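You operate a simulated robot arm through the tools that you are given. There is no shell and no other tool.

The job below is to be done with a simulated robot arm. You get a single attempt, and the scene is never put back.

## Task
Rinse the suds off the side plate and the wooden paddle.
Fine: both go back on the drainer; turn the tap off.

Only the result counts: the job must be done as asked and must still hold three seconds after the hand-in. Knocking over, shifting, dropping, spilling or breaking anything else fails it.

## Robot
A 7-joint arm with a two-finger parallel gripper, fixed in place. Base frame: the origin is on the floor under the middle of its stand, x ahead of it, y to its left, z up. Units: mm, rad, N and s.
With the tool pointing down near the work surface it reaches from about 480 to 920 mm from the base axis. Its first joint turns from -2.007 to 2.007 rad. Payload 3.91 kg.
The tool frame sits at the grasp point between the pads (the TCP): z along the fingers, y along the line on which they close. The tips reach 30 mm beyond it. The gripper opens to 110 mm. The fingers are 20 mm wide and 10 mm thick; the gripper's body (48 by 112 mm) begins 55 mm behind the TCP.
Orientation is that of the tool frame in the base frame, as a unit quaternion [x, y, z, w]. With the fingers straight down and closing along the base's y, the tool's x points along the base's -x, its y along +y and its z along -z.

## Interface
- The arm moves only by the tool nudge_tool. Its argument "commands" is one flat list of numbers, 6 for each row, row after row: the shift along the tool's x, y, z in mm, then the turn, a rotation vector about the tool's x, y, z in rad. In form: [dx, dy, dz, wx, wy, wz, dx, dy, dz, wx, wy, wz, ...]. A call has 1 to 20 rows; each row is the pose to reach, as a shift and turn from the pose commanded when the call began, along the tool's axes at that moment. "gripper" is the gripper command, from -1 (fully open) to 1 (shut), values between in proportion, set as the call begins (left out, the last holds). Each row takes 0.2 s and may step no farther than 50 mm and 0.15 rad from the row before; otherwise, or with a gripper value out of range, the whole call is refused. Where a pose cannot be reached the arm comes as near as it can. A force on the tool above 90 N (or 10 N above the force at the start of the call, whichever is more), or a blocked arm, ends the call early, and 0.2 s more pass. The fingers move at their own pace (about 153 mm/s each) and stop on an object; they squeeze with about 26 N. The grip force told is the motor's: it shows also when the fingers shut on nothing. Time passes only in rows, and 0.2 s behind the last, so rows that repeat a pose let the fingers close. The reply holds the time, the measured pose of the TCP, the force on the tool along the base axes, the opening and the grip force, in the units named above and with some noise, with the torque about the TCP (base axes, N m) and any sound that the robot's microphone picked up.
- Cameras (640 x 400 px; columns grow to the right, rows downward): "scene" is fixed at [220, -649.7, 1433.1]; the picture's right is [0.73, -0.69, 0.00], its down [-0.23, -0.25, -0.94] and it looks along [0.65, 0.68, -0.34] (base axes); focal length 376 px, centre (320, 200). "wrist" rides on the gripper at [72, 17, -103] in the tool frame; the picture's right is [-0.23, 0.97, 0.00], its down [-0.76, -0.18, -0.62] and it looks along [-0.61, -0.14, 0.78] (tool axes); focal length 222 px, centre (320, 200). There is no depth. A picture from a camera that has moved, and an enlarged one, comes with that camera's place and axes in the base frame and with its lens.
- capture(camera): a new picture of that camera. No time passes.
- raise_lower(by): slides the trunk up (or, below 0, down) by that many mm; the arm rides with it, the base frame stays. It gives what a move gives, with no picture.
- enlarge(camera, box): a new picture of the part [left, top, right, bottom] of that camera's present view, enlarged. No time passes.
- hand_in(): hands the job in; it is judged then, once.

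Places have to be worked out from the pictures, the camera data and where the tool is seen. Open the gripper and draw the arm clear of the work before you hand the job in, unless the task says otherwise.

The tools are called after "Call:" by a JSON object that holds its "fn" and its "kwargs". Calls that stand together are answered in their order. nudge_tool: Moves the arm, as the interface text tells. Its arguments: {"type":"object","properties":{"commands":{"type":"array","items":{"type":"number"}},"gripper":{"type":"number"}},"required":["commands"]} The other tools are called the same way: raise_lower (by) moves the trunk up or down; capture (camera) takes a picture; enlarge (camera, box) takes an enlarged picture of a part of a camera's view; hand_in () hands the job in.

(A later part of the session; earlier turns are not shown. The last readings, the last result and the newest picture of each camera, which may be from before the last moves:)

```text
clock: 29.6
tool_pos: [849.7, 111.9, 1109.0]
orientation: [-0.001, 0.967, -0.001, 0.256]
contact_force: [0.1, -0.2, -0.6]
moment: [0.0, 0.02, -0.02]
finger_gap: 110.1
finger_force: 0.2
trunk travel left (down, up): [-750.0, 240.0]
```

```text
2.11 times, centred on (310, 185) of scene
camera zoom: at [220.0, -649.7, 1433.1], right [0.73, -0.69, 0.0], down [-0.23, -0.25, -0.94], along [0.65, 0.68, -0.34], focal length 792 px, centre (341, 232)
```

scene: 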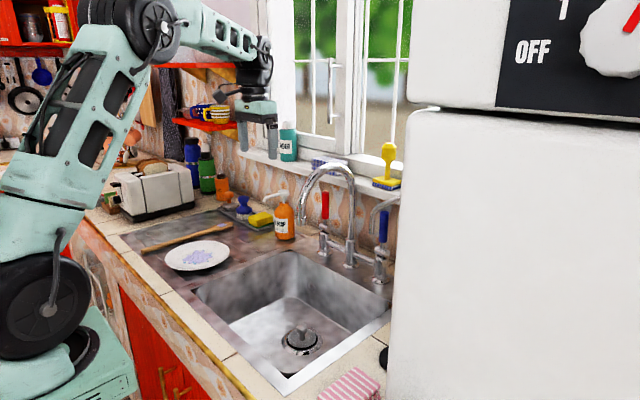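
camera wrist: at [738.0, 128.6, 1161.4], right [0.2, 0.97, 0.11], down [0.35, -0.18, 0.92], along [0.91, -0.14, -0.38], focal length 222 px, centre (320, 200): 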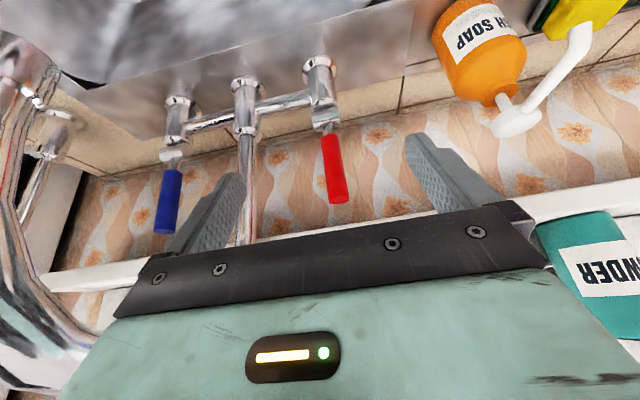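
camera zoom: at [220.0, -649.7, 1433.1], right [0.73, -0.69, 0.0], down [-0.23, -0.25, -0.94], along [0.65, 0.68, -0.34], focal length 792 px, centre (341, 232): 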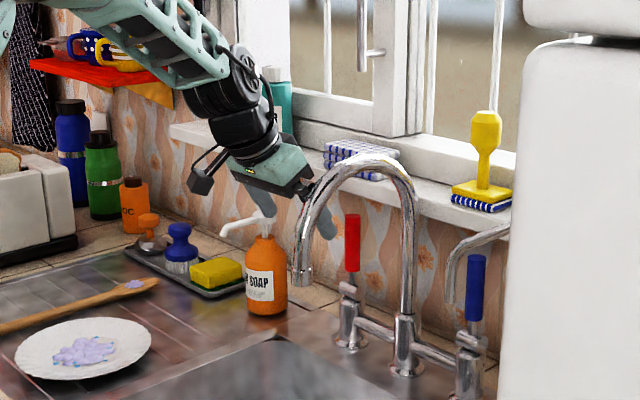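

The lever is at y≈114 with its top at z≈1075, between the fingers. I advance to straddle it.

Call:
{"fn": "nudge_tool", "kwargs": {"commands": [-16, 0.5, 27, 0, 0, 0, -32, 1, 53, 0, 0, 0, -48, 1.5, 80, 0, 0, 0, -63, 2, 106, 0, 0, 0, -63, 2, 106, 0, 0, 0]}}

Call:
{"fn": "capture", "kwargs": {"camera": "wrist"}}

Call:
{"fn": "enlarge", "kwargs": {"camera": "scene", "box": [270, 140, 390, 270]}}

```text
clock: 30.8
tool_pos: [956.3, 112.8, 1049.1]
orientation: [-0.001, 0.967, 0.001, 0.256]
contact_force: [0.0, -0.6, 0.4]
moment: [0.0, -0.01, 0.02]
finger_gap: 109.9
finger_force: 0.0
trunk travel left (down, up): [-750.0, 240.0]
```

```text
taken
camera wrist: at [842.8, 130.4, 1100.9], right [0.2, 0.97, 0.11], down [0.35, -0.18, 0.92], along [0.91, -0.14, -0.38], focal length 222 px, centre (320, 200)
```

wrist: 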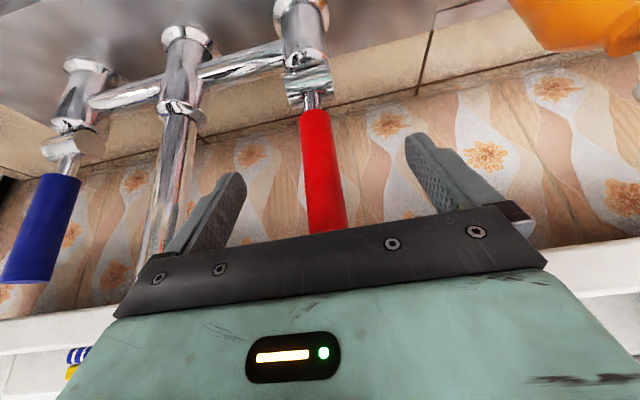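

```text
3.08 times, centred on (330, 205) of scene
camera zoom: at [220.0, -649.7, 1433.1], right [0.73, -0.69, 0.0], down [-0.23, -0.25, -0.94], along [0.65, 0.68, -0.34], focal length 1157 px, centre (289, 185)
```

zoom: 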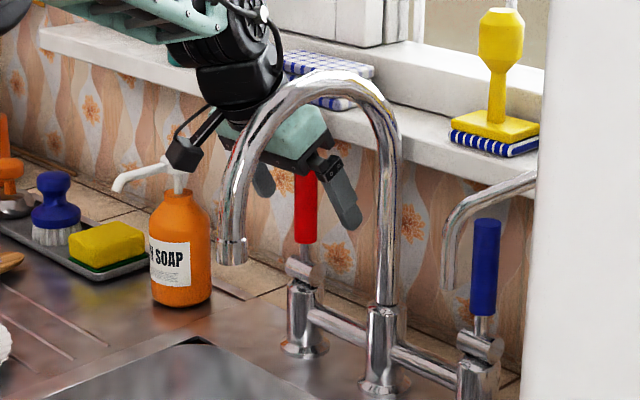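

The red lever is centred between the fingers. I close the gripper on it.

Call:
{"fn": "nudge_tool", "kwargs": {"commands": [0, 2, 0, 0, 0, 0, 0, 2, 0, 0, 0, 0, 0, 2, 0, 0, 0, 0], "gripper": 1}}

Call:
{"fn": "capture", "kwargs": {"camera": "wrist"}}

```text
clock: 31.6
tool_pos: [956.9, 113.4, 1048.8]
orientation: [0.0, 0.967, -0.002, 0.256]
contact_force: [-1.7, -4.3, -0.1]
moment: [0.22, 0.01, -0.04]
finger_gap: 22.7
finger_force: 44.7
trunk travel left (down, up): [-750.0, 240.0]
```

```text
taken
camera wrist: at [843.2, 131.4, 1101.2], right [0.2, 0.97, 0.11], down [0.35, -0.18, 0.92], along [0.91, -0.14, -0.38], focal length 222 px, centre (320, 200)
```

wrist: 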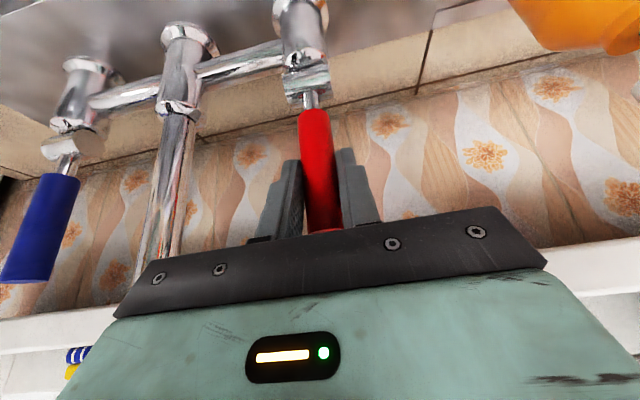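

Grip is firm at 22.7 mm. I pull the lever slightly toward the robot (about 5°) to see which way it moves.

Call:
{"fn": "nudge_tool", "kwargs": {"commands": [6.7, 0, -3.4, 0, 0, 0, 6.7, 0, -3.4, 0, 0, 0]}}

Call:
{"fn": "capture", "kwargs": {"camera": "scene"}}

```text
clock: 32.2
tool_pos: [950.0, 114.3, 1048.7]
orientation: [0.0, 0.966, 0.0, 0.257]
contact_force: [15.2, -6.0, -0.3]
moment: [0.2, -1.33, -0.05]
finger_gap: 22.9
finger_force: 45.4
trunk travel left (down, up): [-750.0, 240.0]
```

```text
taken
```

scene: 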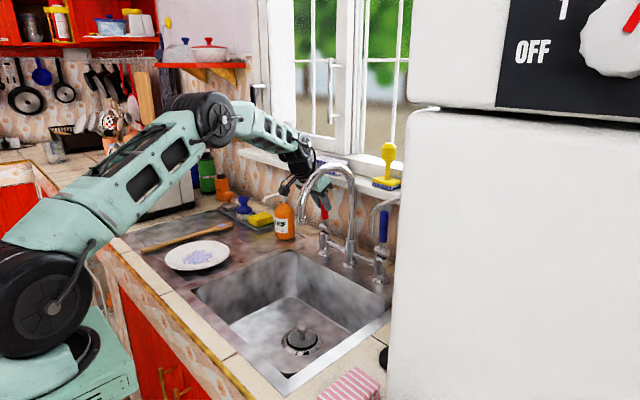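

The lever followed 7 mm with about 15 N of resistance, so pulling seems right. I continue the arc to about 20°.

Call:
{"fn": "nudge_tool", "kwargs": {"commands": [6.8, 0, -3, 0, 0, 0, 13.6, 0, -5.6, 0, 0, 0, 20.4, 0, -7.6, 0, 0, 0, 20.4, 0, -7.6, 0, 0, 0]}}

Call:
{"fn": "enlarge", "kwargs": {"camera": "scene", "box": [260, 140, 420, 370]}}

Call:
{"fn": "capture", "kwargs": {"camera": "wrist"}}

```text
clock: 33.2
tool_pos: [927.7, 113.6, 1043.0]
orientation: [0.001, 0.967, -0.001, 0.256]
contact_force: [12.8, -8.7, 9.5]
moment: [0.02, -1.38, -0.09]
finger_gap: 22.8
finger_force: 45.3
trunk travel left (down, up): [-750.0, 240.0]
```

```text
1.74 times, centred on (340, 255) of scene
camera zoom: at [220.0, -649.7, 1433.1], right [0.73, -0.69, 0.0], down [-0.23, -0.25, -0.94], along [0.65, 0.68, -0.34], focal length 654 px, centre (285, 104)
```

zoom: 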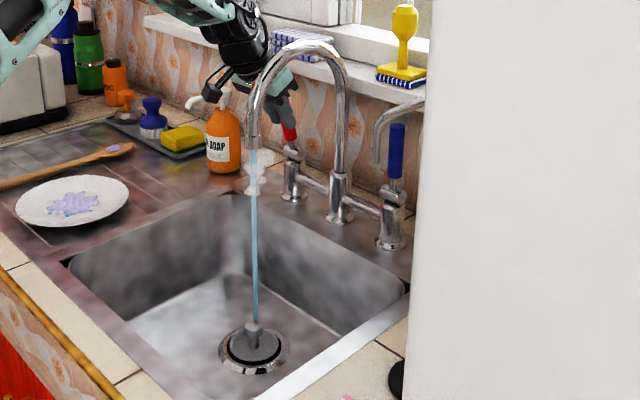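

```text
taken
camera wrist: at [815.0, 131.3, 1096.9], right [0.2, 0.97, 0.11], down [0.35, -0.18, 0.92], along [0.91, -0.14, -0.38], focal length 222 px, centre (320, 200)
```

wrist: 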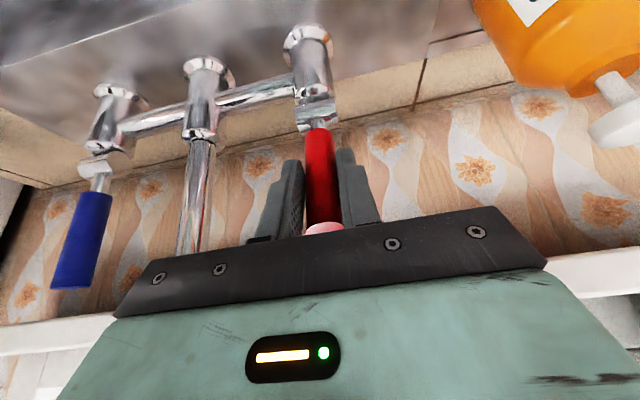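

Water is running from the spout onto the drain, so pulling opens the tap. I open it a little more, to about 32°, for a decent stream.

Call:
{"fn": "nudge_tool", "kwargs": {"commands": [8.6, 0, -0.6, 0, 0, 0, 17.1, 0, -1, 0, 0, 0, 17.1, 0, -1, 0, 0, 0]}}

Call:
{"fn": "enlarge", "kwargs": {"camera": "scene", "box": [260, 140, 420, 370]}}

```text
clock: 34.0
tool_pos: [911.5, 114.5, 1036.1]
orientation: [0.0, 0.967, -0.001, 0.255]
contact_force: [4.6, -11.8, 10.5]
moment: [0.05, -0.96, -0.11]
finger_gap: 22.3
finger_force: 45.2
trunk travel left (down, up): [-750.0, 240.0]
```

```text
1.74 times, centred on (340, 255) of scene
camera zoom: at [220.0, -649.7, 1433.1], right [0.73, -0.69, 0.0], down [-0.23, -0.25, -0.94], along [0.65, 0.68, -0.34], focal length 654 px, centre (285, 104)
```

zoom: 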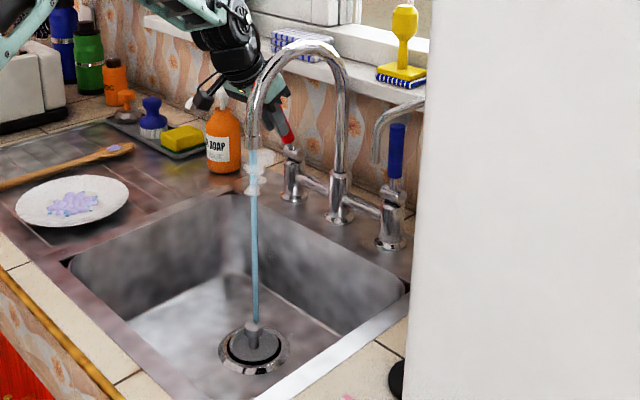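

The tap is open with a clean stream landing on the drain. I release the lever and retreat up and back along the tool axis.

Call:
{"fn": "nudge_tool", "kwargs": {"commands": [0, 0, 0, 0, 0, 0, 0, 0, 0, 0, 0, 0, 0, 0, -30, 0, 0, 0, 0, 0, -70, 0, 0, 0, 0, 0, -115, 0, 0, 0, 0, 0, -160, 0, 0, 0, 0, 0, -200, 0, 0, 0, 0, 0, -200, 0, 0, 0], "gripper": -1}}

Call:
{"fn": "capture", "kwargs": {"camera": "scene"}}

Call:
{"fn": "capture", "kwargs": {"camera": "wrist"}}

```text
clock: 35.8
tool_pos: [813.6, 116.8, 1212.8]
orientation: [-0.001, 0.967, -0.001, 0.255]
contact_force: [-0.9, 1.0, -0.5]
moment: [0.03, 0.01, -0.03]
finger_gap: 110.0
finger_force: 0.0
trunk travel left (down, up): [-750.0, 240.0]
```

```text
taken
```

scene: 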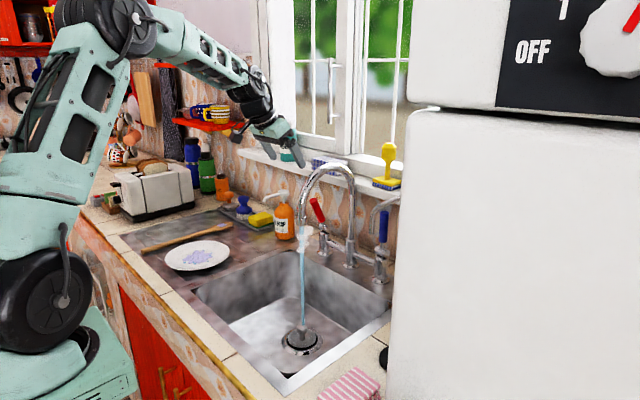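

```text
taken
camera wrist: at [700.8, 133.3, 1265.4], right [0.2, 0.97, 0.11], down [0.35, -0.18, 0.92], along [0.91, -0.14, -0.38], focal length 222 px, centre (320, 200)
```

wrist: 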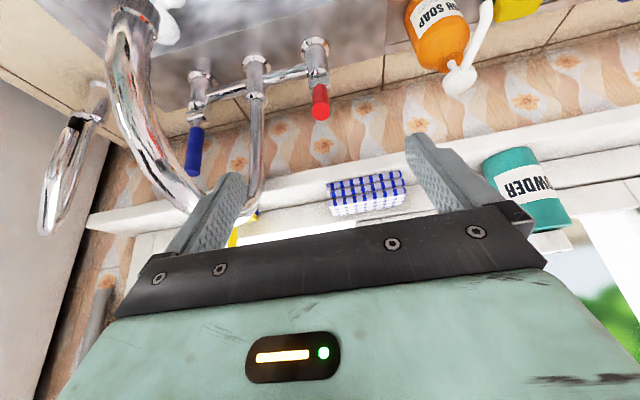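

The lever holds, and water keeps running. I'll take the plate by its sink-side rim with the tool pointing toward +y. First I go to (650, 180, 1090) with the tool straight down, staying extended.

Call:
{"fn": "nudge_tool", "kwargs": {"commands": [40.7, 12.6, 5.1, 0, 0.104, 0, 81.4, 25.2, 10.3, 0, 0.208, 0, 122, 37.8, 15.4, 0, 0.312, 0, 162.7, 50.4, 20.6, 0, 0.416, 0, 203.4, 63, 25.7, 0, 0.52, 0, 203.4, 63, 25.7, 0, 0.52, 0]}}

Call:
{"fn": "capture", "kwargs": {"camera": "wrist"}}

Call:
{"fn": "capture", "kwargs": {"camera": "scene"}}

```text
clock: 37.2
tool_pos: [648.9, 179.4, 1086.9]
orientation: [0.0, 1.0, -0.001, -0.001]
contact_force: [0.9, 0.2, 0.5]
moment: [0.0, 0.0, 0.02]
finger_gap: 110.0
finger_force: 0.0
trunk travel left (down, up): [-750.0, 240.0]
```

```text
taken
camera wrist: at [578.3, 195.6, 1188.2], right [0.23, 0.97, 0.0], down [0.76, -0.18, 0.62], along [0.6, -0.14, -0.78], focal length 222 px, centre (320, 200)
```

wrist: 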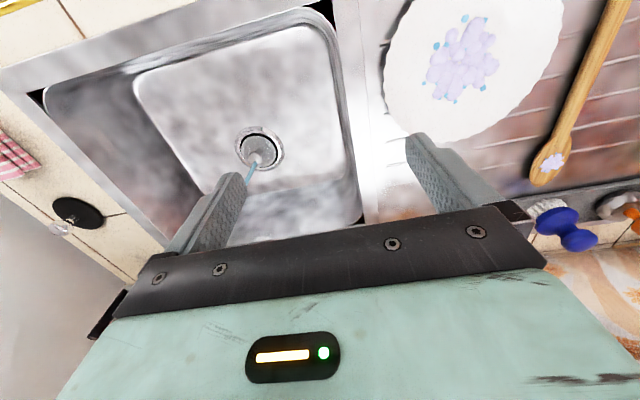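

```text
taken
```

scene: 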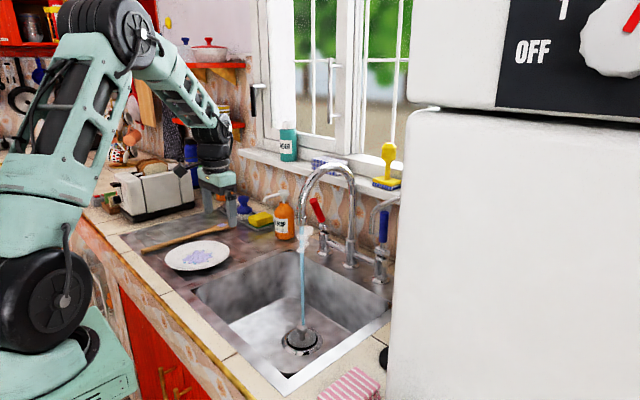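

The plate's near (sink-side) rim is at about (648, 258) and the basin edge at y≈207. I tilt the tool sideways so it points toward +y at a 28° down slope, over the basin.

Call:
{"fn": "nudge_tool", "kwargs": {"commands": [0, -5, 10, -0.135, 0, 0, 0, -10, 20, -0.27, 0, 0, 0, -15, 30, -0.405, 0, 0, 0, -20, 40, -0.54, 0, 0, 0, -25, 50, -0.675, 0, 0, 0, -30, 60, -0.81, 0, 0, 0, -35, 70, -0.945, 0, 0, 0, -40, 80, -1.08, 0, 0, 0, -40, 80, -1.08, 0, 0], "gripper": 0.3}}

Call:
{"fn": "capture", "kwargs": {"camera": "wrist"}}

Call:
{"fn": "capture", "kwargs": {"camera": "scene"}}

```text
clock: 39.2
tool_pos: [649.4, 137.6, 1007.1]
orientation: [0.002, 0.858, 0.513, -0.001]
contact_force: [-0.6, 0.4, -0.2]
moment: [0.0, 0.0, 0.0]
finger_gap: 38.7
finger_force: 0.0
trunk travel left (down, up): [-750.0, 240.0]
```

```text
taken
camera wrist: at [578.3, 54.4, 1069.8], right [0.23, 0.46, 0.86], down [0.76, -0.63, 0.14], along [0.61, 0.62, -0.49], focal length 222 px, centre (320, 200)
```

wrist: 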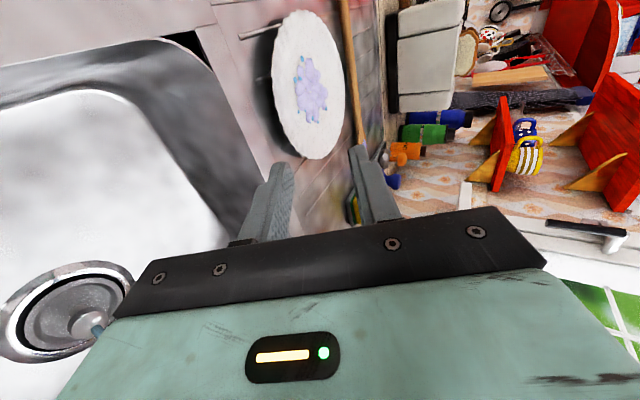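

```text
taken
```

scene: 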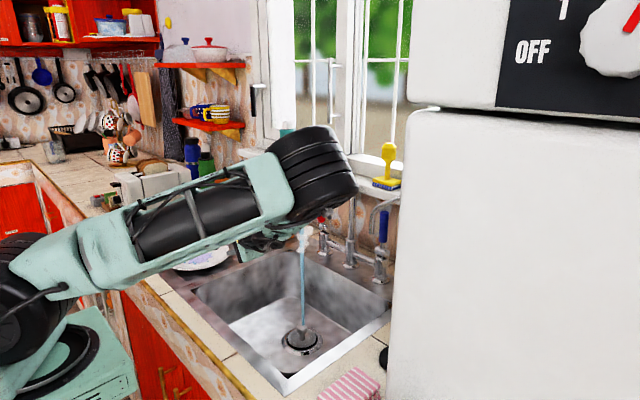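

The tool points toward the plate, and the elbow has swung out to the right without touching anything. I zoom in on the plate's rim to judge its height and profile.

Call:
{"fn": "enlarge", "kwargs": {"camera": "wrist", "box": [220, 0, 400, 230]}}

Call:
{"fn": "enlarge", "kwargs": {"camera": "scene", "box": [150, 200, 350, 330]}}

```text
1.74 times, centred on (310, 115) of wrist
camera zoom: at [578.3, 54.4, 1069.8], right [0.23, 0.46, 0.86], down [0.76, -0.63, 0.14], along [0.61, 0.62, -0.49], focal length 386 px, centre (337, 348)
```

zoom: 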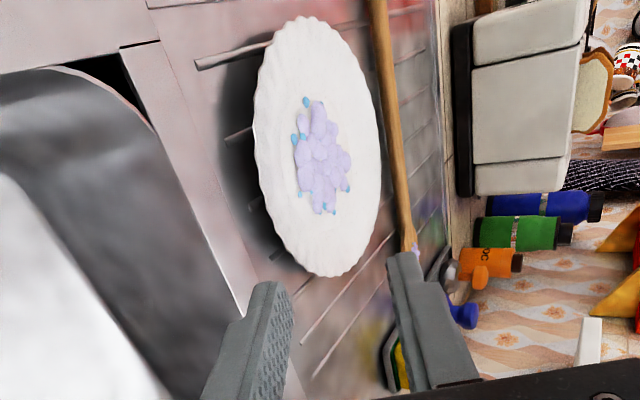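

```text
3.08 times, centred on (250, 265) of scene
camera zoom: at [220.0, -649.7, 1433.1], right [0.73, -0.69, 0.0], down [-0.23, -0.25, -0.94], along [0.65, 0.68, -0.34], focal length 1157 px, centre (535, 0)
```

zoom: 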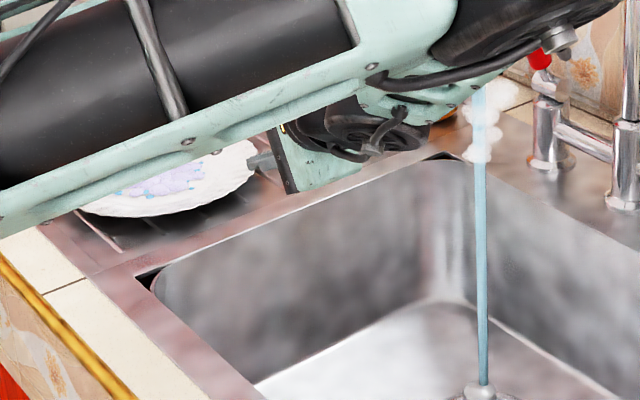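

The plate is a shallow scalloped disc; its rim is at z≈885 and its near edge at y≈258. I move closer and lower over the basin to see the gap beneath the rim.

Call:
{"fn": "nudge_tool", "kwargs": {"commands": [0, -14, 14, 0, 0, 0, 0, -28, 28, 0, 0, 0, 0, -40, 44, 0, 0, 0, 0, -51, 58, 0, 0, 0, 0, -51, 58, 0, 0, 0]}}

Call:
{"fn": "capture", "kwargs": {"camera": "wrist"}}

Call:
{"fn": "enlarge", "kwargs": {"camera": "wrist", "box": [220, 0, 420, 230]}}

Call:
{"fn": "capture", "kwargs": {"camera": "scene"}}

```text
clock: 40.4
tool_pos: [650.3, 165.3, 935.2]
orientation: [0.001, 0.858, 0.514, -0.001]
contact_force: [-0.4, 0.4, 0.2]
moment: [0.01, 0.03, -0.01]
finger_gap: 38.6
finger_force: 0.0
trunk travel left (down, up): [-750.0, 240.0]
```

```text
taken
camera wrist: at [579.1, 82.3, 997.8], right [0.23, 0.46, 0.86], down [0.76, -0.63, 0.14], along [0.61, 0.62, -0.5], focal length 222 px, centre (320, 200)
```

wrist: 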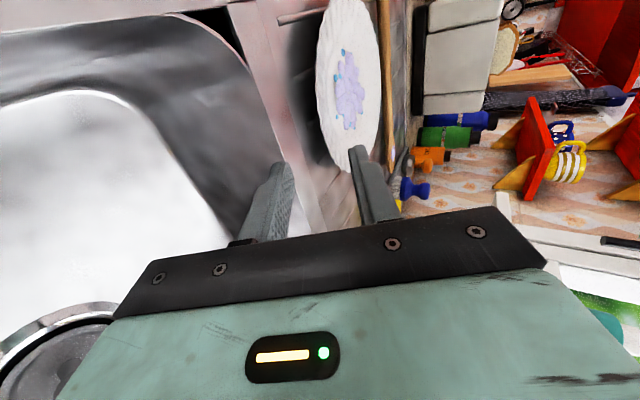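

```text
1.74 times, centred on (320, 115) of wrist
camera zoom: at [579.1, 82.3, 997.8], right [0.23, 0.46, 0.86], down [0.76, -0.63, 0.14], along [0.61, 0.62, -0.5], focal length 386 px, centre (320, 348)
```

zoom: 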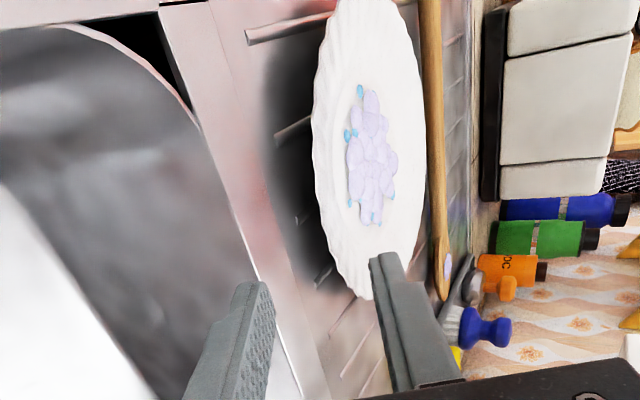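

```text
taken
```

scene: 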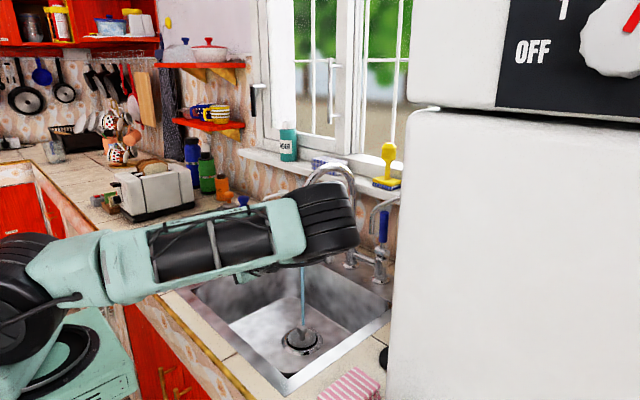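

The drainer works out at z≈865 and the plate rim at z≈885, so about 20 mm of clearance, which suits a shallow approach. I flatten the tool to an 18° slope, narrow the gap to 20 mm, and move just short of the rim, above the drainer strip.

Call:
{"fn": "nudge_tool", "kwargs": {"commands": [0, 0, 0, -0.09, 0, 0, 0, 0, 0, -0.178, 0, 0, -0.6, 2.6, 19, -0.178, 0, 0, -1.2, 5.2, 38, -0.178, 0, 0, -1.7, 7.9, 56.8, -0.178, 0, 0, -1.7, 7.9, 56.8, -0.178, 0, 0], "gripper": 0.636}}

Call:
{"fn": "capture", "kwargs": {"camera": "wrist"}}

Call:
{"fn": "enlarge", "kwargs": {"camera": "wrist", "box": [240, 0, 440, 230]}}

Call:
{"fn": "capture", "kwargs": {"camera": "scene"}}

```text
clock: 41.8
tool_pos: [651.6, 218.2, 915.5]
orientation: [0.001, 0.809, 0.588, 0.0]
contact_force: [0.2, 0.7, 0.1]
moment: [-0.03, -0.02, 0.0]
finger_gap: 19.7
finger_force: 0.0
trunk travel left (down, up): [-750.0, 240.0]
```

```text
taken
camera wrist: at [579.7, 126.6, 962.7], right [0.23, 0.3, 0.93], down [0.76, -0.65, 0.02], along [0.61, 0.7, -0.38], focal length 222 px, centre (320, 200)
```

wrist: 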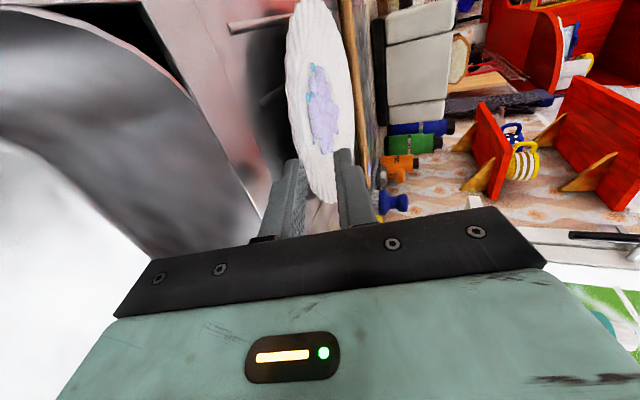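

```text
1.74 times, centred on (340, 115) of wrist
camera zoom: at [579.7, 126.6, 962.7], right [0.23, 0.3, 0.93], down [0.76, -0.65, 0.02], along [0.61, 0.7, -0.38], focal length 386 px, centre (285, 348)
```

zoom: 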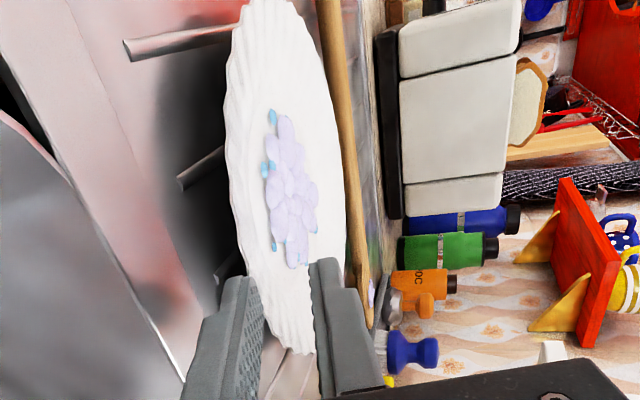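

```text
taken
```

scene: 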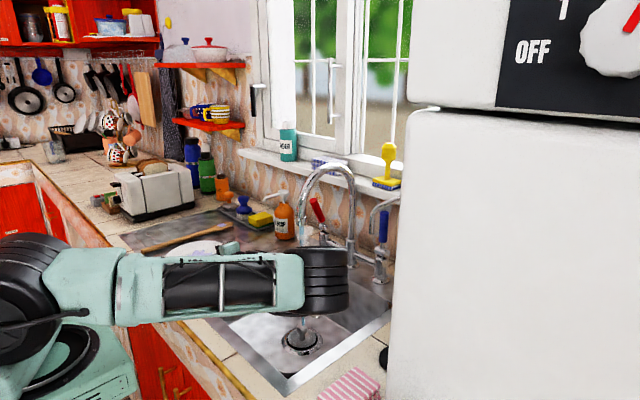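

The lower finger is lined up to pass under the rim and the upper finger above it. The elbow sits low but still about 90 mm from the fridge. I lower 20 mm toward the drainer and read the force.

Call:
{"fn": "nudge_tool", "kwargs": {"commands": [0, -9.5, 3.1, 0, 0, 0, -0.4, -17.1, 5.6, 0, 0, 0, -0.4, -19, 6.2, 0, 0, 0, -0.4, -19, 6.2, 0, 0, 0]}}

Call:
{"fn": "enlarge", "kwargs": {"camera": "wrist", "box": [240, 60, 420, 250]}}

Call:
{"fn": "enlarge", "kwargs": {"camera": "scene", "box": [120, 200, 340, 340]}}

```text
clock: 42.8
tool_pos: [651.6, 219.6, 896.4]
orientation: [0.0, 0.808, 0.589, -0.001]
contact_force: [-2.9, -3.4, 13.3]
moment: [0.12, -0.05, 0.03]
finger_gap: 14.7
finger_force: 0.1
trunk travel left (down, up): [-750.0, 240.0]
```

```text
2.11 times, centred on (330, 155) of wrist
camera zoom: at [580.4, 126.0, 943.0], right [0.23, 0.3, 0.93], down [0.76, -0.65, 0.02], along [0.61, 0.7, -0.38], focal length 468 px, centre (299, 295)
```

zoom: 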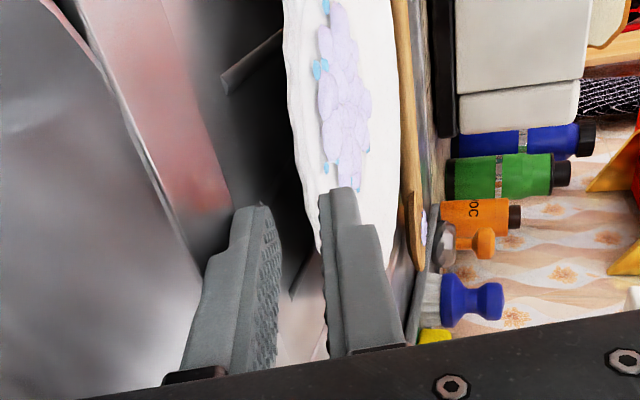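

```text
2.86 times, centred on (230, 270) of scene
camera zoom: at [220.0, -649.7, 1433.1], right [0.73, -0.69, 0.0], down [-0.23, -0.25, -0.94], along [0.65, 0.68, -0.34], focal length 1074 px, centre (577, 0)
```

zoom: 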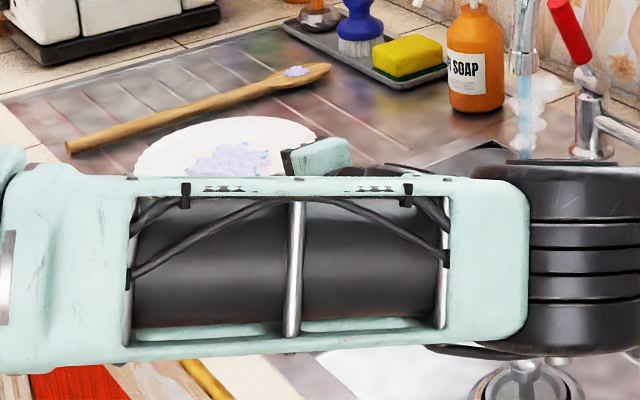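

The finger touched the sink strip at z≈870.6 (the gap was squeezed to 14.7 mm), so the surface is higher than I estimated and there is little room under the rim. I lift slightly and flatten the tool to about a 6° slope, so the lower finger can slide under flat.

Call:
{"fn": "nudge_tool", "kwargs": {"commands": [0, 8, -2.6, 0, 0, 0, 0, 8, -2.6, -0.07, 0, 0, 0, 8, -2.6, -0.14, 0, 0, 0, 8, -2.6, -0.21, 0, 0, 0, 8, -2.6, -0.21, 0, 0]}}

Call:
{"fn": "capture", "kwargs": {"camera": "scene"}}

Call:
{"fn": "enlarge", "kwargs": {"camera": "wrist", "box": [240, 60, 420, 250]}}

```text
clock: 44.0
tool_pos: [652.3, 220.0, 902.6]
orientation: [0.0, 0.743, 0.669, 0.0]
contact_force: [0.1, 1.0, 0.3]
moment: [0.0, 0.02, 0.01]
finger_gap: 20.0
finger_force: 0.1
trunk travel left (down, up): [-750.0, 240.0]
```

```text
taken
```

scene: 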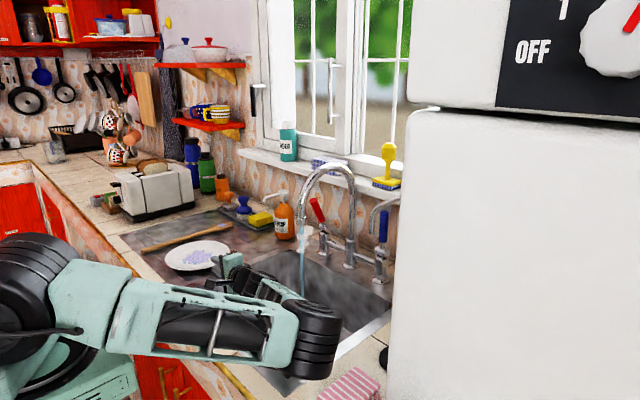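

```text
2.11 times, centred on (330, 155) of wrist
camera zoom: at [580.1, 118.5, 929.6], right [0.23, 0.1, 0.97], down [0.76, -0.64, -0.11], along [0.61, 0.76, -0.22], focal length 468 px, centre (299, 295)
```

zoom: 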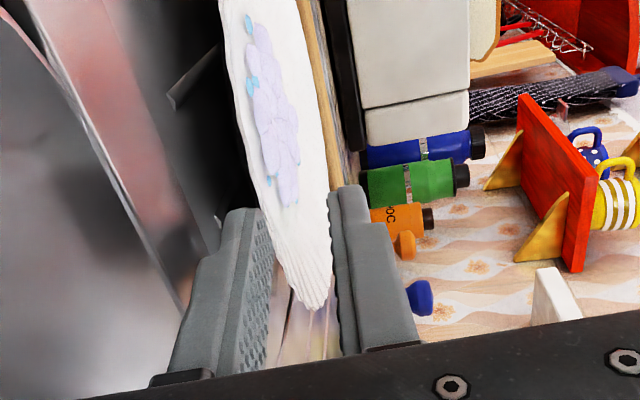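

The fingers are now nearly flat, with the plate's edge between them in view. The elbow is low but about 60 mm clear of the counter. I lower 8 mm and read the force before sliding in.

Call:
{"fn": "nudge_tool", "kwargs": {"commands": [0, -4, 0.4, 0, 0, 0, 0, -8, 0.8, 0, 0, 0, 0, -8, 0.8, 0, 0, 0]}}

Call:
{"fn": "enlarge", "kwargs": {"camera": "wrist", "box": [240, 60, 420, 250]}}

```text
clock: 44.8
tool_pos: [651.8, 218.7, 896.8]
orientation: [0.001, 0.743, 0.669, -0.001]
contact_force: [0.3, 0.2, 2.0]
moment: [-0.01, 0.02, 0.01]
finger_gap: 19.4
finger_force: 0.1
trunk travel left (down, up): [-750.0, 240.0]
```

```text
2.11 times, centred on (330, 155) of wrist
camera zoom: at [579.9, 118.1, 922.5], right [0.23, 0.1, 0.97], down [0.76, -0.64, -0.11], along [0.61, 0.76, -0.22], focal length 468 px, centre (299, 295)
```

zoom: 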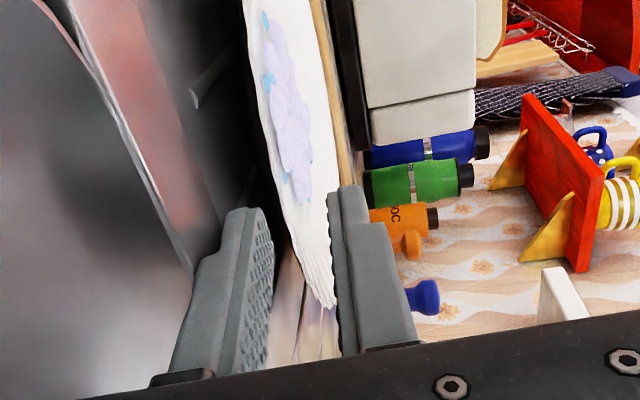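

There is light contact with the drainer and the rim sits between the fingers. I slide +y by 20 mm in small steps to get the lower finger under the rim.

Call:
{"fn": "nudge_tool", "kwargs": {"commands": [0, 0.5, 5, 0, 0, 0, 0, 1, 10, 0, 0, 0, 0, 1.6, 15, 0, 0, 0, 0, 2.1, 20, 0, 0, 0, 0, 2.1, 20, 0, 0, 0]}}

Call:
{"fn": "enlarge", "kwargs": {"camera": "wrist", "box": [240, 60, 420, 250]}}

Call:
{"fn": "capture", "kwargs": {"camera": "scene"}}

```text
clock: 46.0
tool_pos: [650.6, 239.9, 895.0]
orientation: [0.001, 0.743, 0.669, -0.001]
contact_force: [0.1, -1.0, 0.9]
moment: [-0.04, 0.02, -0.04]
finger_gap: 19.7
finger_force: 0.1
trunk travel left (down, up): [-750.0, 240.0]
```

```text
2.11 times, centred on (330, 155) of wrist
camera zoom: at [580.1, 138.7, 922.5], right [0.23, 0.1, 0.97], down [0.76, -0.64, -0.11], along [0.61, 0.76, -0.22], focal length 468 px, centre (299, 295)
```

zoom: 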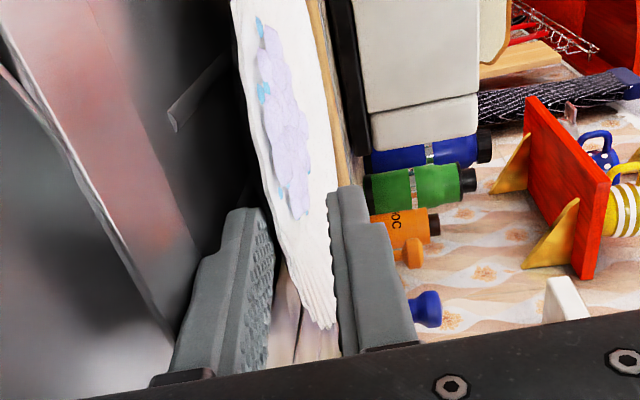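

```text
taken
```

scene: 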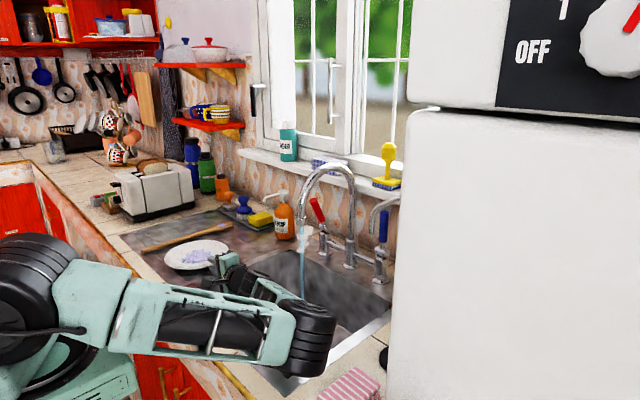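

The force stayed near zero during the slide. I check in the scene view that the plate has not been pushed.

Call:
{"fn": "enlarge", "kwargs": {"camera": "scene", "box": [150, 220, 250, 280]}}

Call:
{"fn": "enlarge", "kwargs": {"camera": "wrist", "box": [270, 120, 380, 230]}}

```text
6.40 times, centred on (200, 250) of scene
camera zoom: at [220.0, -649.7, 1433.1], right [0.73, -0.69, 0.0], down [-0.23, -0.25, -0.94], along [0.65, 0.68, -0.34], focal length 2407 px, centre (1088, -120)
```

zoom: 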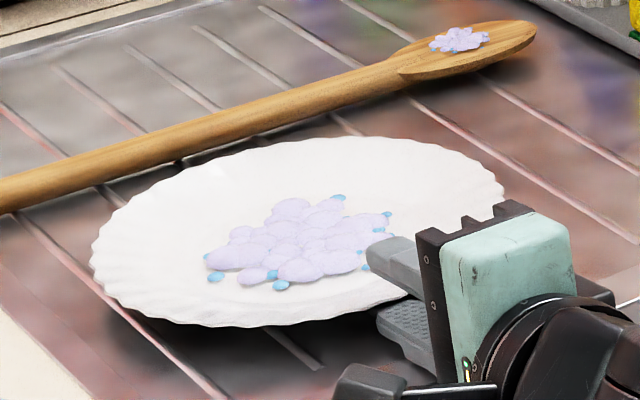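

```text
3.64 times, centred on (325, 175) of wrist
camera zoom: at [580.1, 138.7, 922.5], right [0.23, 0.1, 0.97], down [0.76, -0.64, -0.11], along [0.61, 0.76, -0.22], focal length 808 px, centre (302, 291)
```

zoom: 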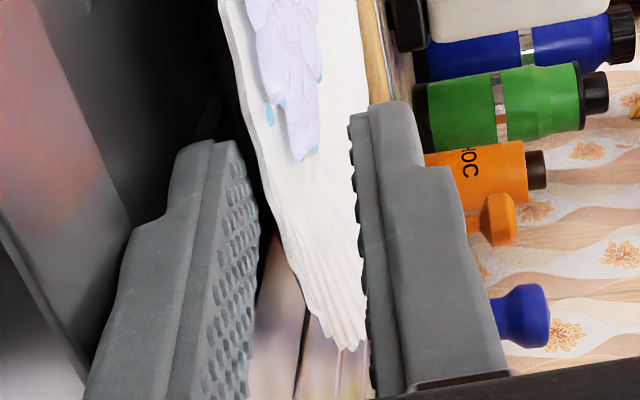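

The plate was nudged about 4–5 mm, and the finger tip is only about 6–8 mm under the rim, which is enough to grip it and drag it. My plan: match the rim's slope, grip lightly, and drag the plate toward the basin until its rim overhangs. Then I can re-grip deeply with free space beneath.

Call:
{"fn": "nudge_tool", "kwargs": {"commands": [0, 3, 1.4, 0.1, 0, 0, 0, 6.1, 2.7, 0.2, 0, 0, 0, 6.1, 2.7, 0.2, 0, 0]}}

Call:
{"fn": "nudge_tool", "kwargs": {"commands": [0, 0, 0, 0, 0, 0, 0, 0, 0, 0, 0, 0, 0, 0, 0, 0, 0, 0], "gripper": 1}}

Call:
{"fn": "enlarge", "kwargs": {"camera": "wrist", "box": [240, 60, 420, 250]}}

Call:
{"fn": "enlarge", "kwargs": {"camera": "scene", "box": [150, 210, 270, 290]}}

```text
clock: 46.8
tool_pos: [651.7, 242.7, 902.9]
orientation: [0.0, 0.806, 0.592, -0.002]
contact_force: [-0.6, 0.8, 0.5]
moment: [0.0, -0.06, 0.01]
finger_gap: 20.1
finger_force: 0.0
trunk travel left (down, up): [-750.0, 240.0]
```

```text
clock: 47.6
tool_pos: [652.1, 242.2, 900.6]
orientation: [0.001, 0.807, 0.591, -0.001]
contact_force: [0.9, 0.9, 0.0]
moment: [-0.01, 0.0, 0.01]
finger_gap: 0.1
finger_force: 26.2
trunk travel left (down, up): [-750.0, 240.0]
```

```text
2.11 times, centred on (330, 155) of wrist
camera zoom: at [580.3, 149.0, 947.7], right [0.23, 0.29, 0.93], down [0.76, -0.65, 0.02], along [0.61, 0.7, -0.37], focal length 468 px, centre (299, 295)
```

zoom: 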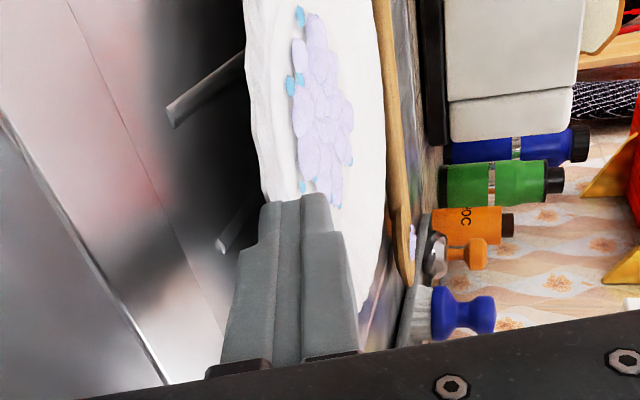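

```text
5.00 times, centred on (210, 250) of scene
camera zoom: at [220.0, -649.7, 1433.1], right [0.73, -0.69, 0.0], down [-0.23, -0.25, -0.94], along [0.65, 0.68, -0.34], focal length 1880 px, centre (870, -50)
```

zoom: 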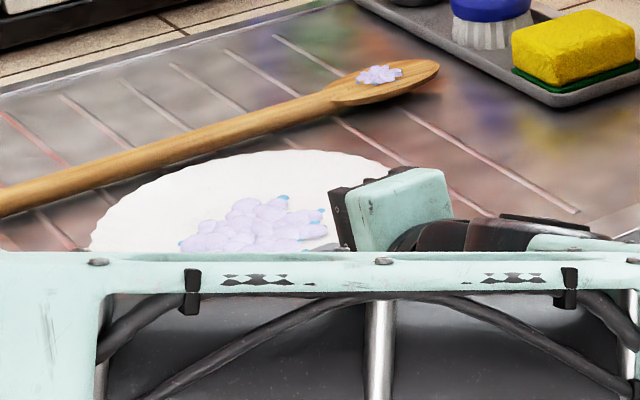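

The fingers closed on nothing (gap 0.1 mm), so the rim slipped out. I back away a little and look at where the plate is now.

Call:
{"fn": "nudge_tool", "kwargs": {"commands": [0, 3, -15, 0, 0, 0, 0, 6, -30, 0, 0, 0, 0, 10, -45, 0, 0, 0, 0, 10, -45, 0, 0, 0]}}

Call:
{"fn": "capture", "kwargs": {"camera": "wrist"}}

Call:
{"fn": "enlarge", "kwargs": {"camera": "wrist", "box": [240, 20, 420, 210]}}

Call:
{"fn": "enlarge", "kwargs": {"camera": "scene", "box": [150, 220, 250, 280]}}

```text
clock: 48.6
tool_pos: [653.7, 201.8, 925.0]
orientation: [0.001, 0.806, 0.592, 0.0]
contact_force: [-0.1, -0.5, -0.1]
moment: [-0.01, 0.0, 0.0]
finger_gap: 0.1
finger_force: 26.1
trunk travel left (down, up): [-750.0, 240.0]
```

```text
taken
camera wrist: at [580.9, 108.9, 971.3], right [0.23, 0.29, 0.93], down [0.76, -0.65, 0.02], along [0.61, 0.7, -0.37], focal length 222 px, centre (320, 200)
```

wrist: 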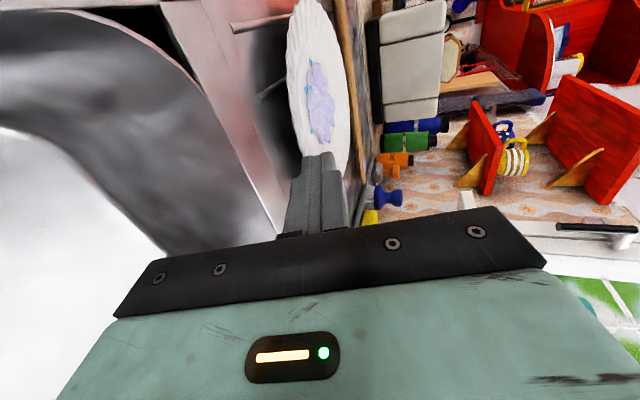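

```text
2.11 times, centred on (330, 115) of wrist
camera zoom: at [580.9, 108.9, 971.3], right [0.23, 0.29, 0.93], down [0.76, -0.65, 0.02], along [0.61, 0.7, -0.37], focal length 468 px, centre (299, 379)
```

zoom: 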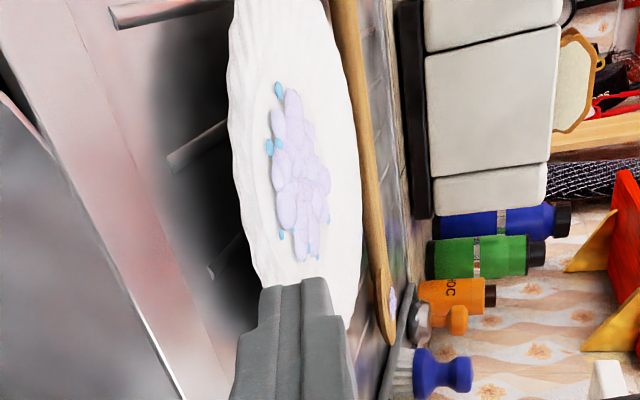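

```text
6.40 times, centred on (200, 250) of scene
camera zoom: at [220.0, -649.7, 1433.1], right [0.73, -0.69, 0.0], down [-0.23, -0.25, -0.94], along [0.65, 0.68, -0.34], focal length 2407 px, centre (1088, -120)
```

zoom: 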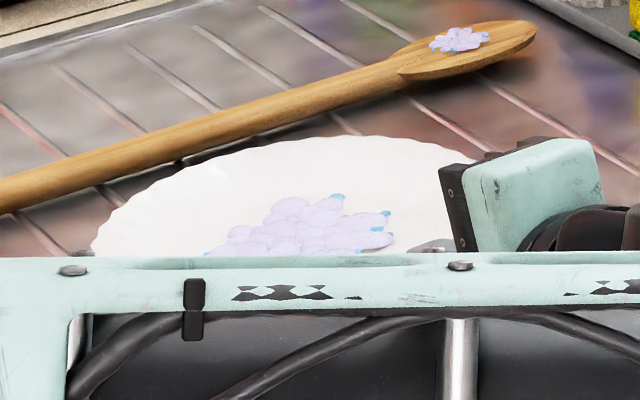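

The plate shifted about 7 mm in total, and there is too little room under its rim for a flat grip. I'll do the paddle first (easy handle grip), put it back farther from the plate, and then push the plate until its rim overhangs the basin for a deep grip. I raise and turn the tool straight down again.

Call:
{"fn": "nudge_tool", "kwargs": {"commands": [0, 16.8, -7.6, 0.13, 0, 0, 0, 33.6, -15.2, 0.27, 0, 0, 0, 50.4, -22.8, 0.41, 0, 0, 0, 67.2, -30.4, 0.55, 0, 0, 0, 84, -38, 0.69, 0, 0, 0, 101, -45.6, 0.83, 0, 0, 0, 117.6, -53.2, 0.97, 0, 0, 0, 134.6, -60.8, 1.11, 0, 0, 0, 151.4, -68.4, 1.257, 0, 0, 0, 151.4, -68.4, 1.257, 0, 0], "gripper": 0}}

Call:
{"fn": "capture", "kwargs": {"camera": "scene"}}

Call:
{"fn": "capture", "kwargs": {"camera": "wrist"}}

```text
clock: 50.8
tool_pos: [653.4, 182.4, 1090.7]
orientation: [0.0, 1.0, 0.002, -0.001]
contact_force: [-0.2, -0.2, -0.2]
moment: [0.03, 0.0, -0.01]
finger_gap: 55.0
finger_force: 0.1
trunk travel left (down, up): [-750.0, 240.0]
```

```text
taken
```

scene: 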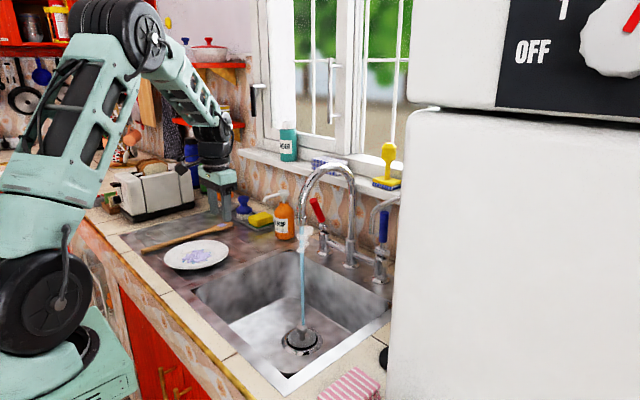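

```text
taken
camera wrist: at [582.2, 199.1, 1191.7], right [0.23, 0.97, 0.01], down [0.76, -0.18, 0.62], along [0.61, -0.14, -0.78], focal length 222 px, centre (320, 200)
```

wrist: 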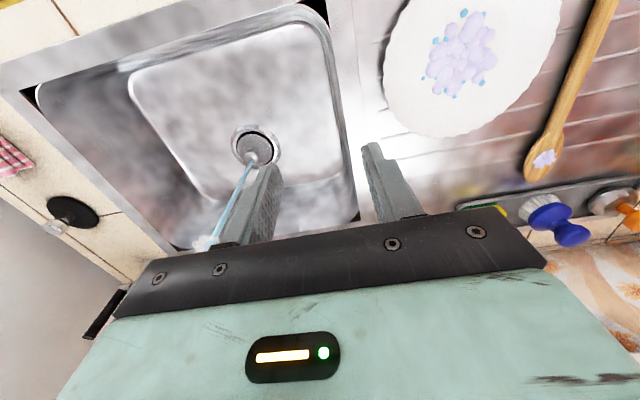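

The arm is back in its elbow-up posture, and the paddle handle lies along x at y≈495, with the plate's far rim about y≈465. I move above the handle near x≈725, where there's more room beside the plate.

Call:
{"fn": "nudge_tool", "kwargs": {"commands": [-10, 45, 12, 0, 0, 0, -20, 90, 25, 0, 0, 0, -30, 135, 38, 0, 0, 0, -40, 180, 51, 0, 0, 0, -51, 225, 64, 0, 0, 0, -61, 270, 77, 0, 0, 0, -72, 312, 90, 0, 0, 0, -72, 312, 90, 0, 0, 0], "gripper": 0.1}}

Call:
{"fn": "capture", "kwargs": {"camera": "wrist"}}

Call:
{"fn": "capture", "kwargs": {"camera": "scene"}}

```text
clock: 52.6
tool_pos: [678.9, 439.6, 1003.3]
orientation: [0.0, 1.0, 0.005, 0.0]
contact_force: [0.5, -1.0, 0.0]
moment: [-0.01, 0.0, -0.01]
finger_gap: 49.6
finger_force: 0.1
out of reach, approached as far as the arm can: row 6, 7, 8
trunk travel left (down, up): [-750.0, 240.0]
```

```text
taken
camera wrist: at [608.2, 456.0, 1105.4], right [0.23, 0.97, 0.01], down [0.76, -0.18, 0.62], along [0.6, -0.14, -0.78], focal length 222 px, centre (320, 200)
```

wrist: 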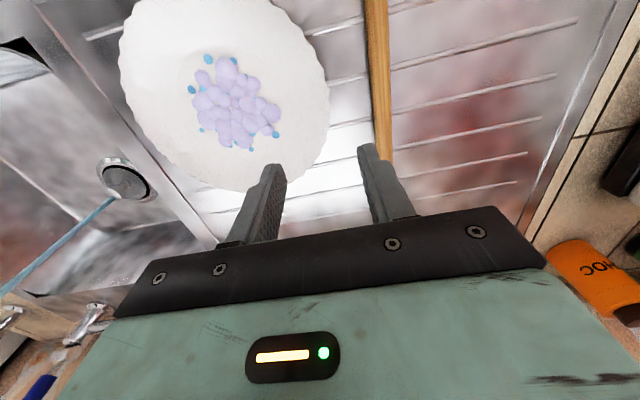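

```text
taken
```

scene: 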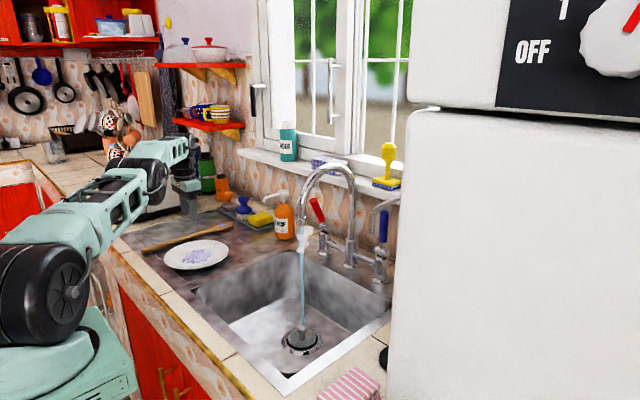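

The arm's reach ends here, but the view gives the handle axis at y≈502.5, parallel to x. I'll grip it nearer the robot at x≈605, where the plate's rim is well clear, and lower toward it.

Call:
{"fn": "nudge_tool", "kwargs": {"commands": [25, 20.8, 19, 0, 0, 0, 49, 41.6, 38, 0, 0, 0, 74, 62.4, 58, 0, 0, 0, 74, 62.4, 58, 0, 0, 0], "gripper": 0.27}}

Call:
{"fn": "capture", "kwargs": {"camera": "wrist"}}

```text
clock: 53.6
tool_pos: [600.4, 496.5, 945.3]
orientation: [-0.001, 1.0, 0.005, -0.001]
contact_force: [-0.9, -0.2, -0.1]
moment: [0.0, -0.04, 0.01]
finger_gap: 40.3
finger_force: 0.1
out of reach, approached as far as the arm can: row 2, 3, 4
trunk travel left (down, up): [-750.0, 240.0]
```

```text
taken
camera wrist: at [528.4, 512.3, 1047.0], right [0.23, 0.97, 0.01], down [0.76, -0.18, 0.62], along [0.6, -0.13, -0.78], focal length 222 px, centre (320, 200)
```

wrist: 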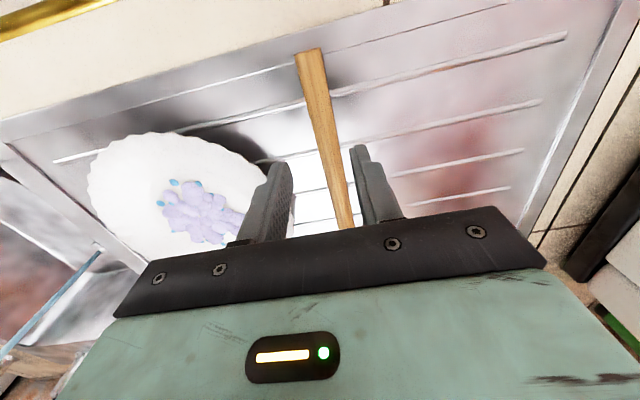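

The reach limit bites as I go lower, so a lower trunk will help here. I pull in and up a little, then lower the trunk by 100 mm.

Call:
{"fn": "nudge_tool", "kwargs": {"commands": [0, -15, -40, 0, 0, 0, 0, -35, -80, 0, 0, 0, 0, -55, -115, 0, 0, 0, 0, -55, -115, 0, 0, 0]}}

Call:
{"fn": "raise_lower", "kwargs": {"by": -100}}

Call:
{"fn": "nudge_tool", "kwargs": {"commands": [-18, 12, 0, 0, -0.11, 0, -36, 24, 0, 0, -0.22, 0, -54, 40, 0, 0, -0.33, 0, -70, 61, 0, 0, -0.43, 0, -70, 61, 0, 0, -0.43, 0]}}

Call:
{"fn": "capture", "kwargs": {"camera": "wrist"}}

Call:
{"fn": "capture", "kwargs": {"camera": "scene"}}

```text
clock: 54.6
tool_pos: [600.6, 439.2, 1060.9]
orientation: [0.0, 1.0, 0.004, 0.0]
contact_force: [0.6, 0.0, -0.3]
moment: [-0.03, 0.05, -0.03]
finger_gap: 40.1
finger_force: 0.0
trunk travel left (down, up): [-750.0, 240.0]
```

```text
clock: 56.0
tool_pos: [598.5, 438.1, 960.9]
orientation: [0.0, 1.0, 0.005, -0.001]
contact_force: [-0.7, -0.5, -0.3]
moment: [0.01, 0.01, 0.04]
finger_gap: 40.5
finger_force: 0.1
trunk travel left (down, up): [-650.0, 340.0]
```

```text
clock: 57.2
tool_pos: [669.1, 500.4, 962.5]
orientation: [0.001, 0.977, 0.003, 0.213]
contact_force: [0.1, 0.9, -0.4]
moment: [0.03, 0.03, 0.0]
finger_gap: 40.3
finger_force: 0.0
trunk travel left (down, up): [-650.0, 340.0]
```

```text
taken
camera wrist: at [560.9, 516.6, 1023.7], right [0.21, 0.97, 0.1], down [0.43, -0.19, 0.88], along [0.88, -0.14, -0.46], focal length 222 px, centre (320, 200)
```

wrist: 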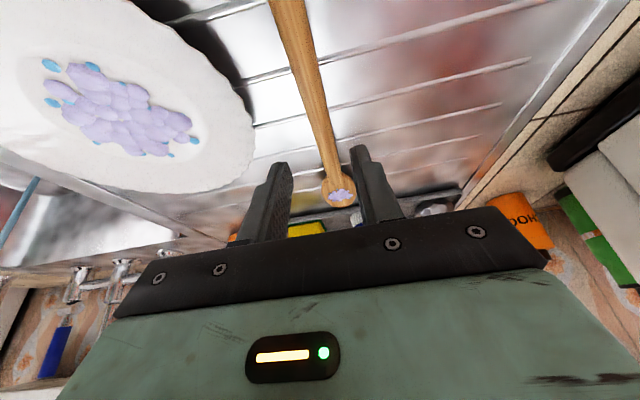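

```text
taken
```

scene: 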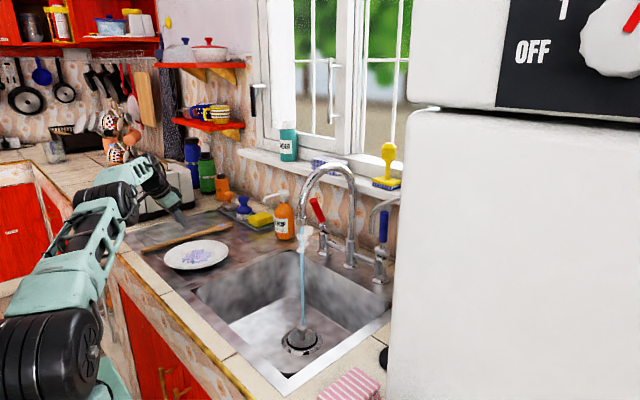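

No limits now, and the tool is above the handle at (669, 500, 962). I zoom in to centre the fingers on the handle.

Call:
{"fn": "enlarge", "kwargs": {"camera": "wrist", "box": [240, 0, 420, 210]}}

```text
1.90 times, centred on (330, 105) of wrist
camera zoom: at [560.9, 516.6, 1023.7], right [0.21, 0.97, 0.1], down [0.43, -0.19, 0.88], along [0.88, -0.14, -0.46], focal length 423 px, centre (301, 381)
```

zoom: 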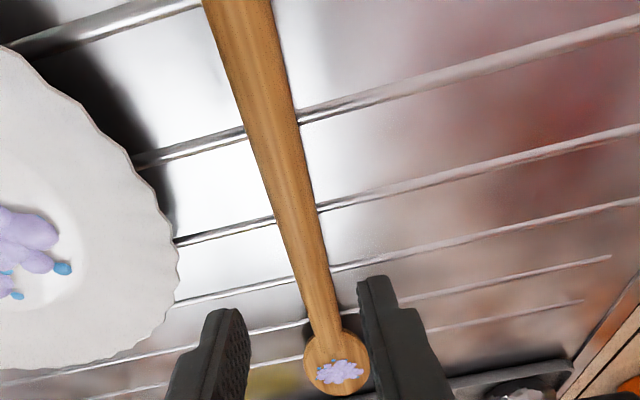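

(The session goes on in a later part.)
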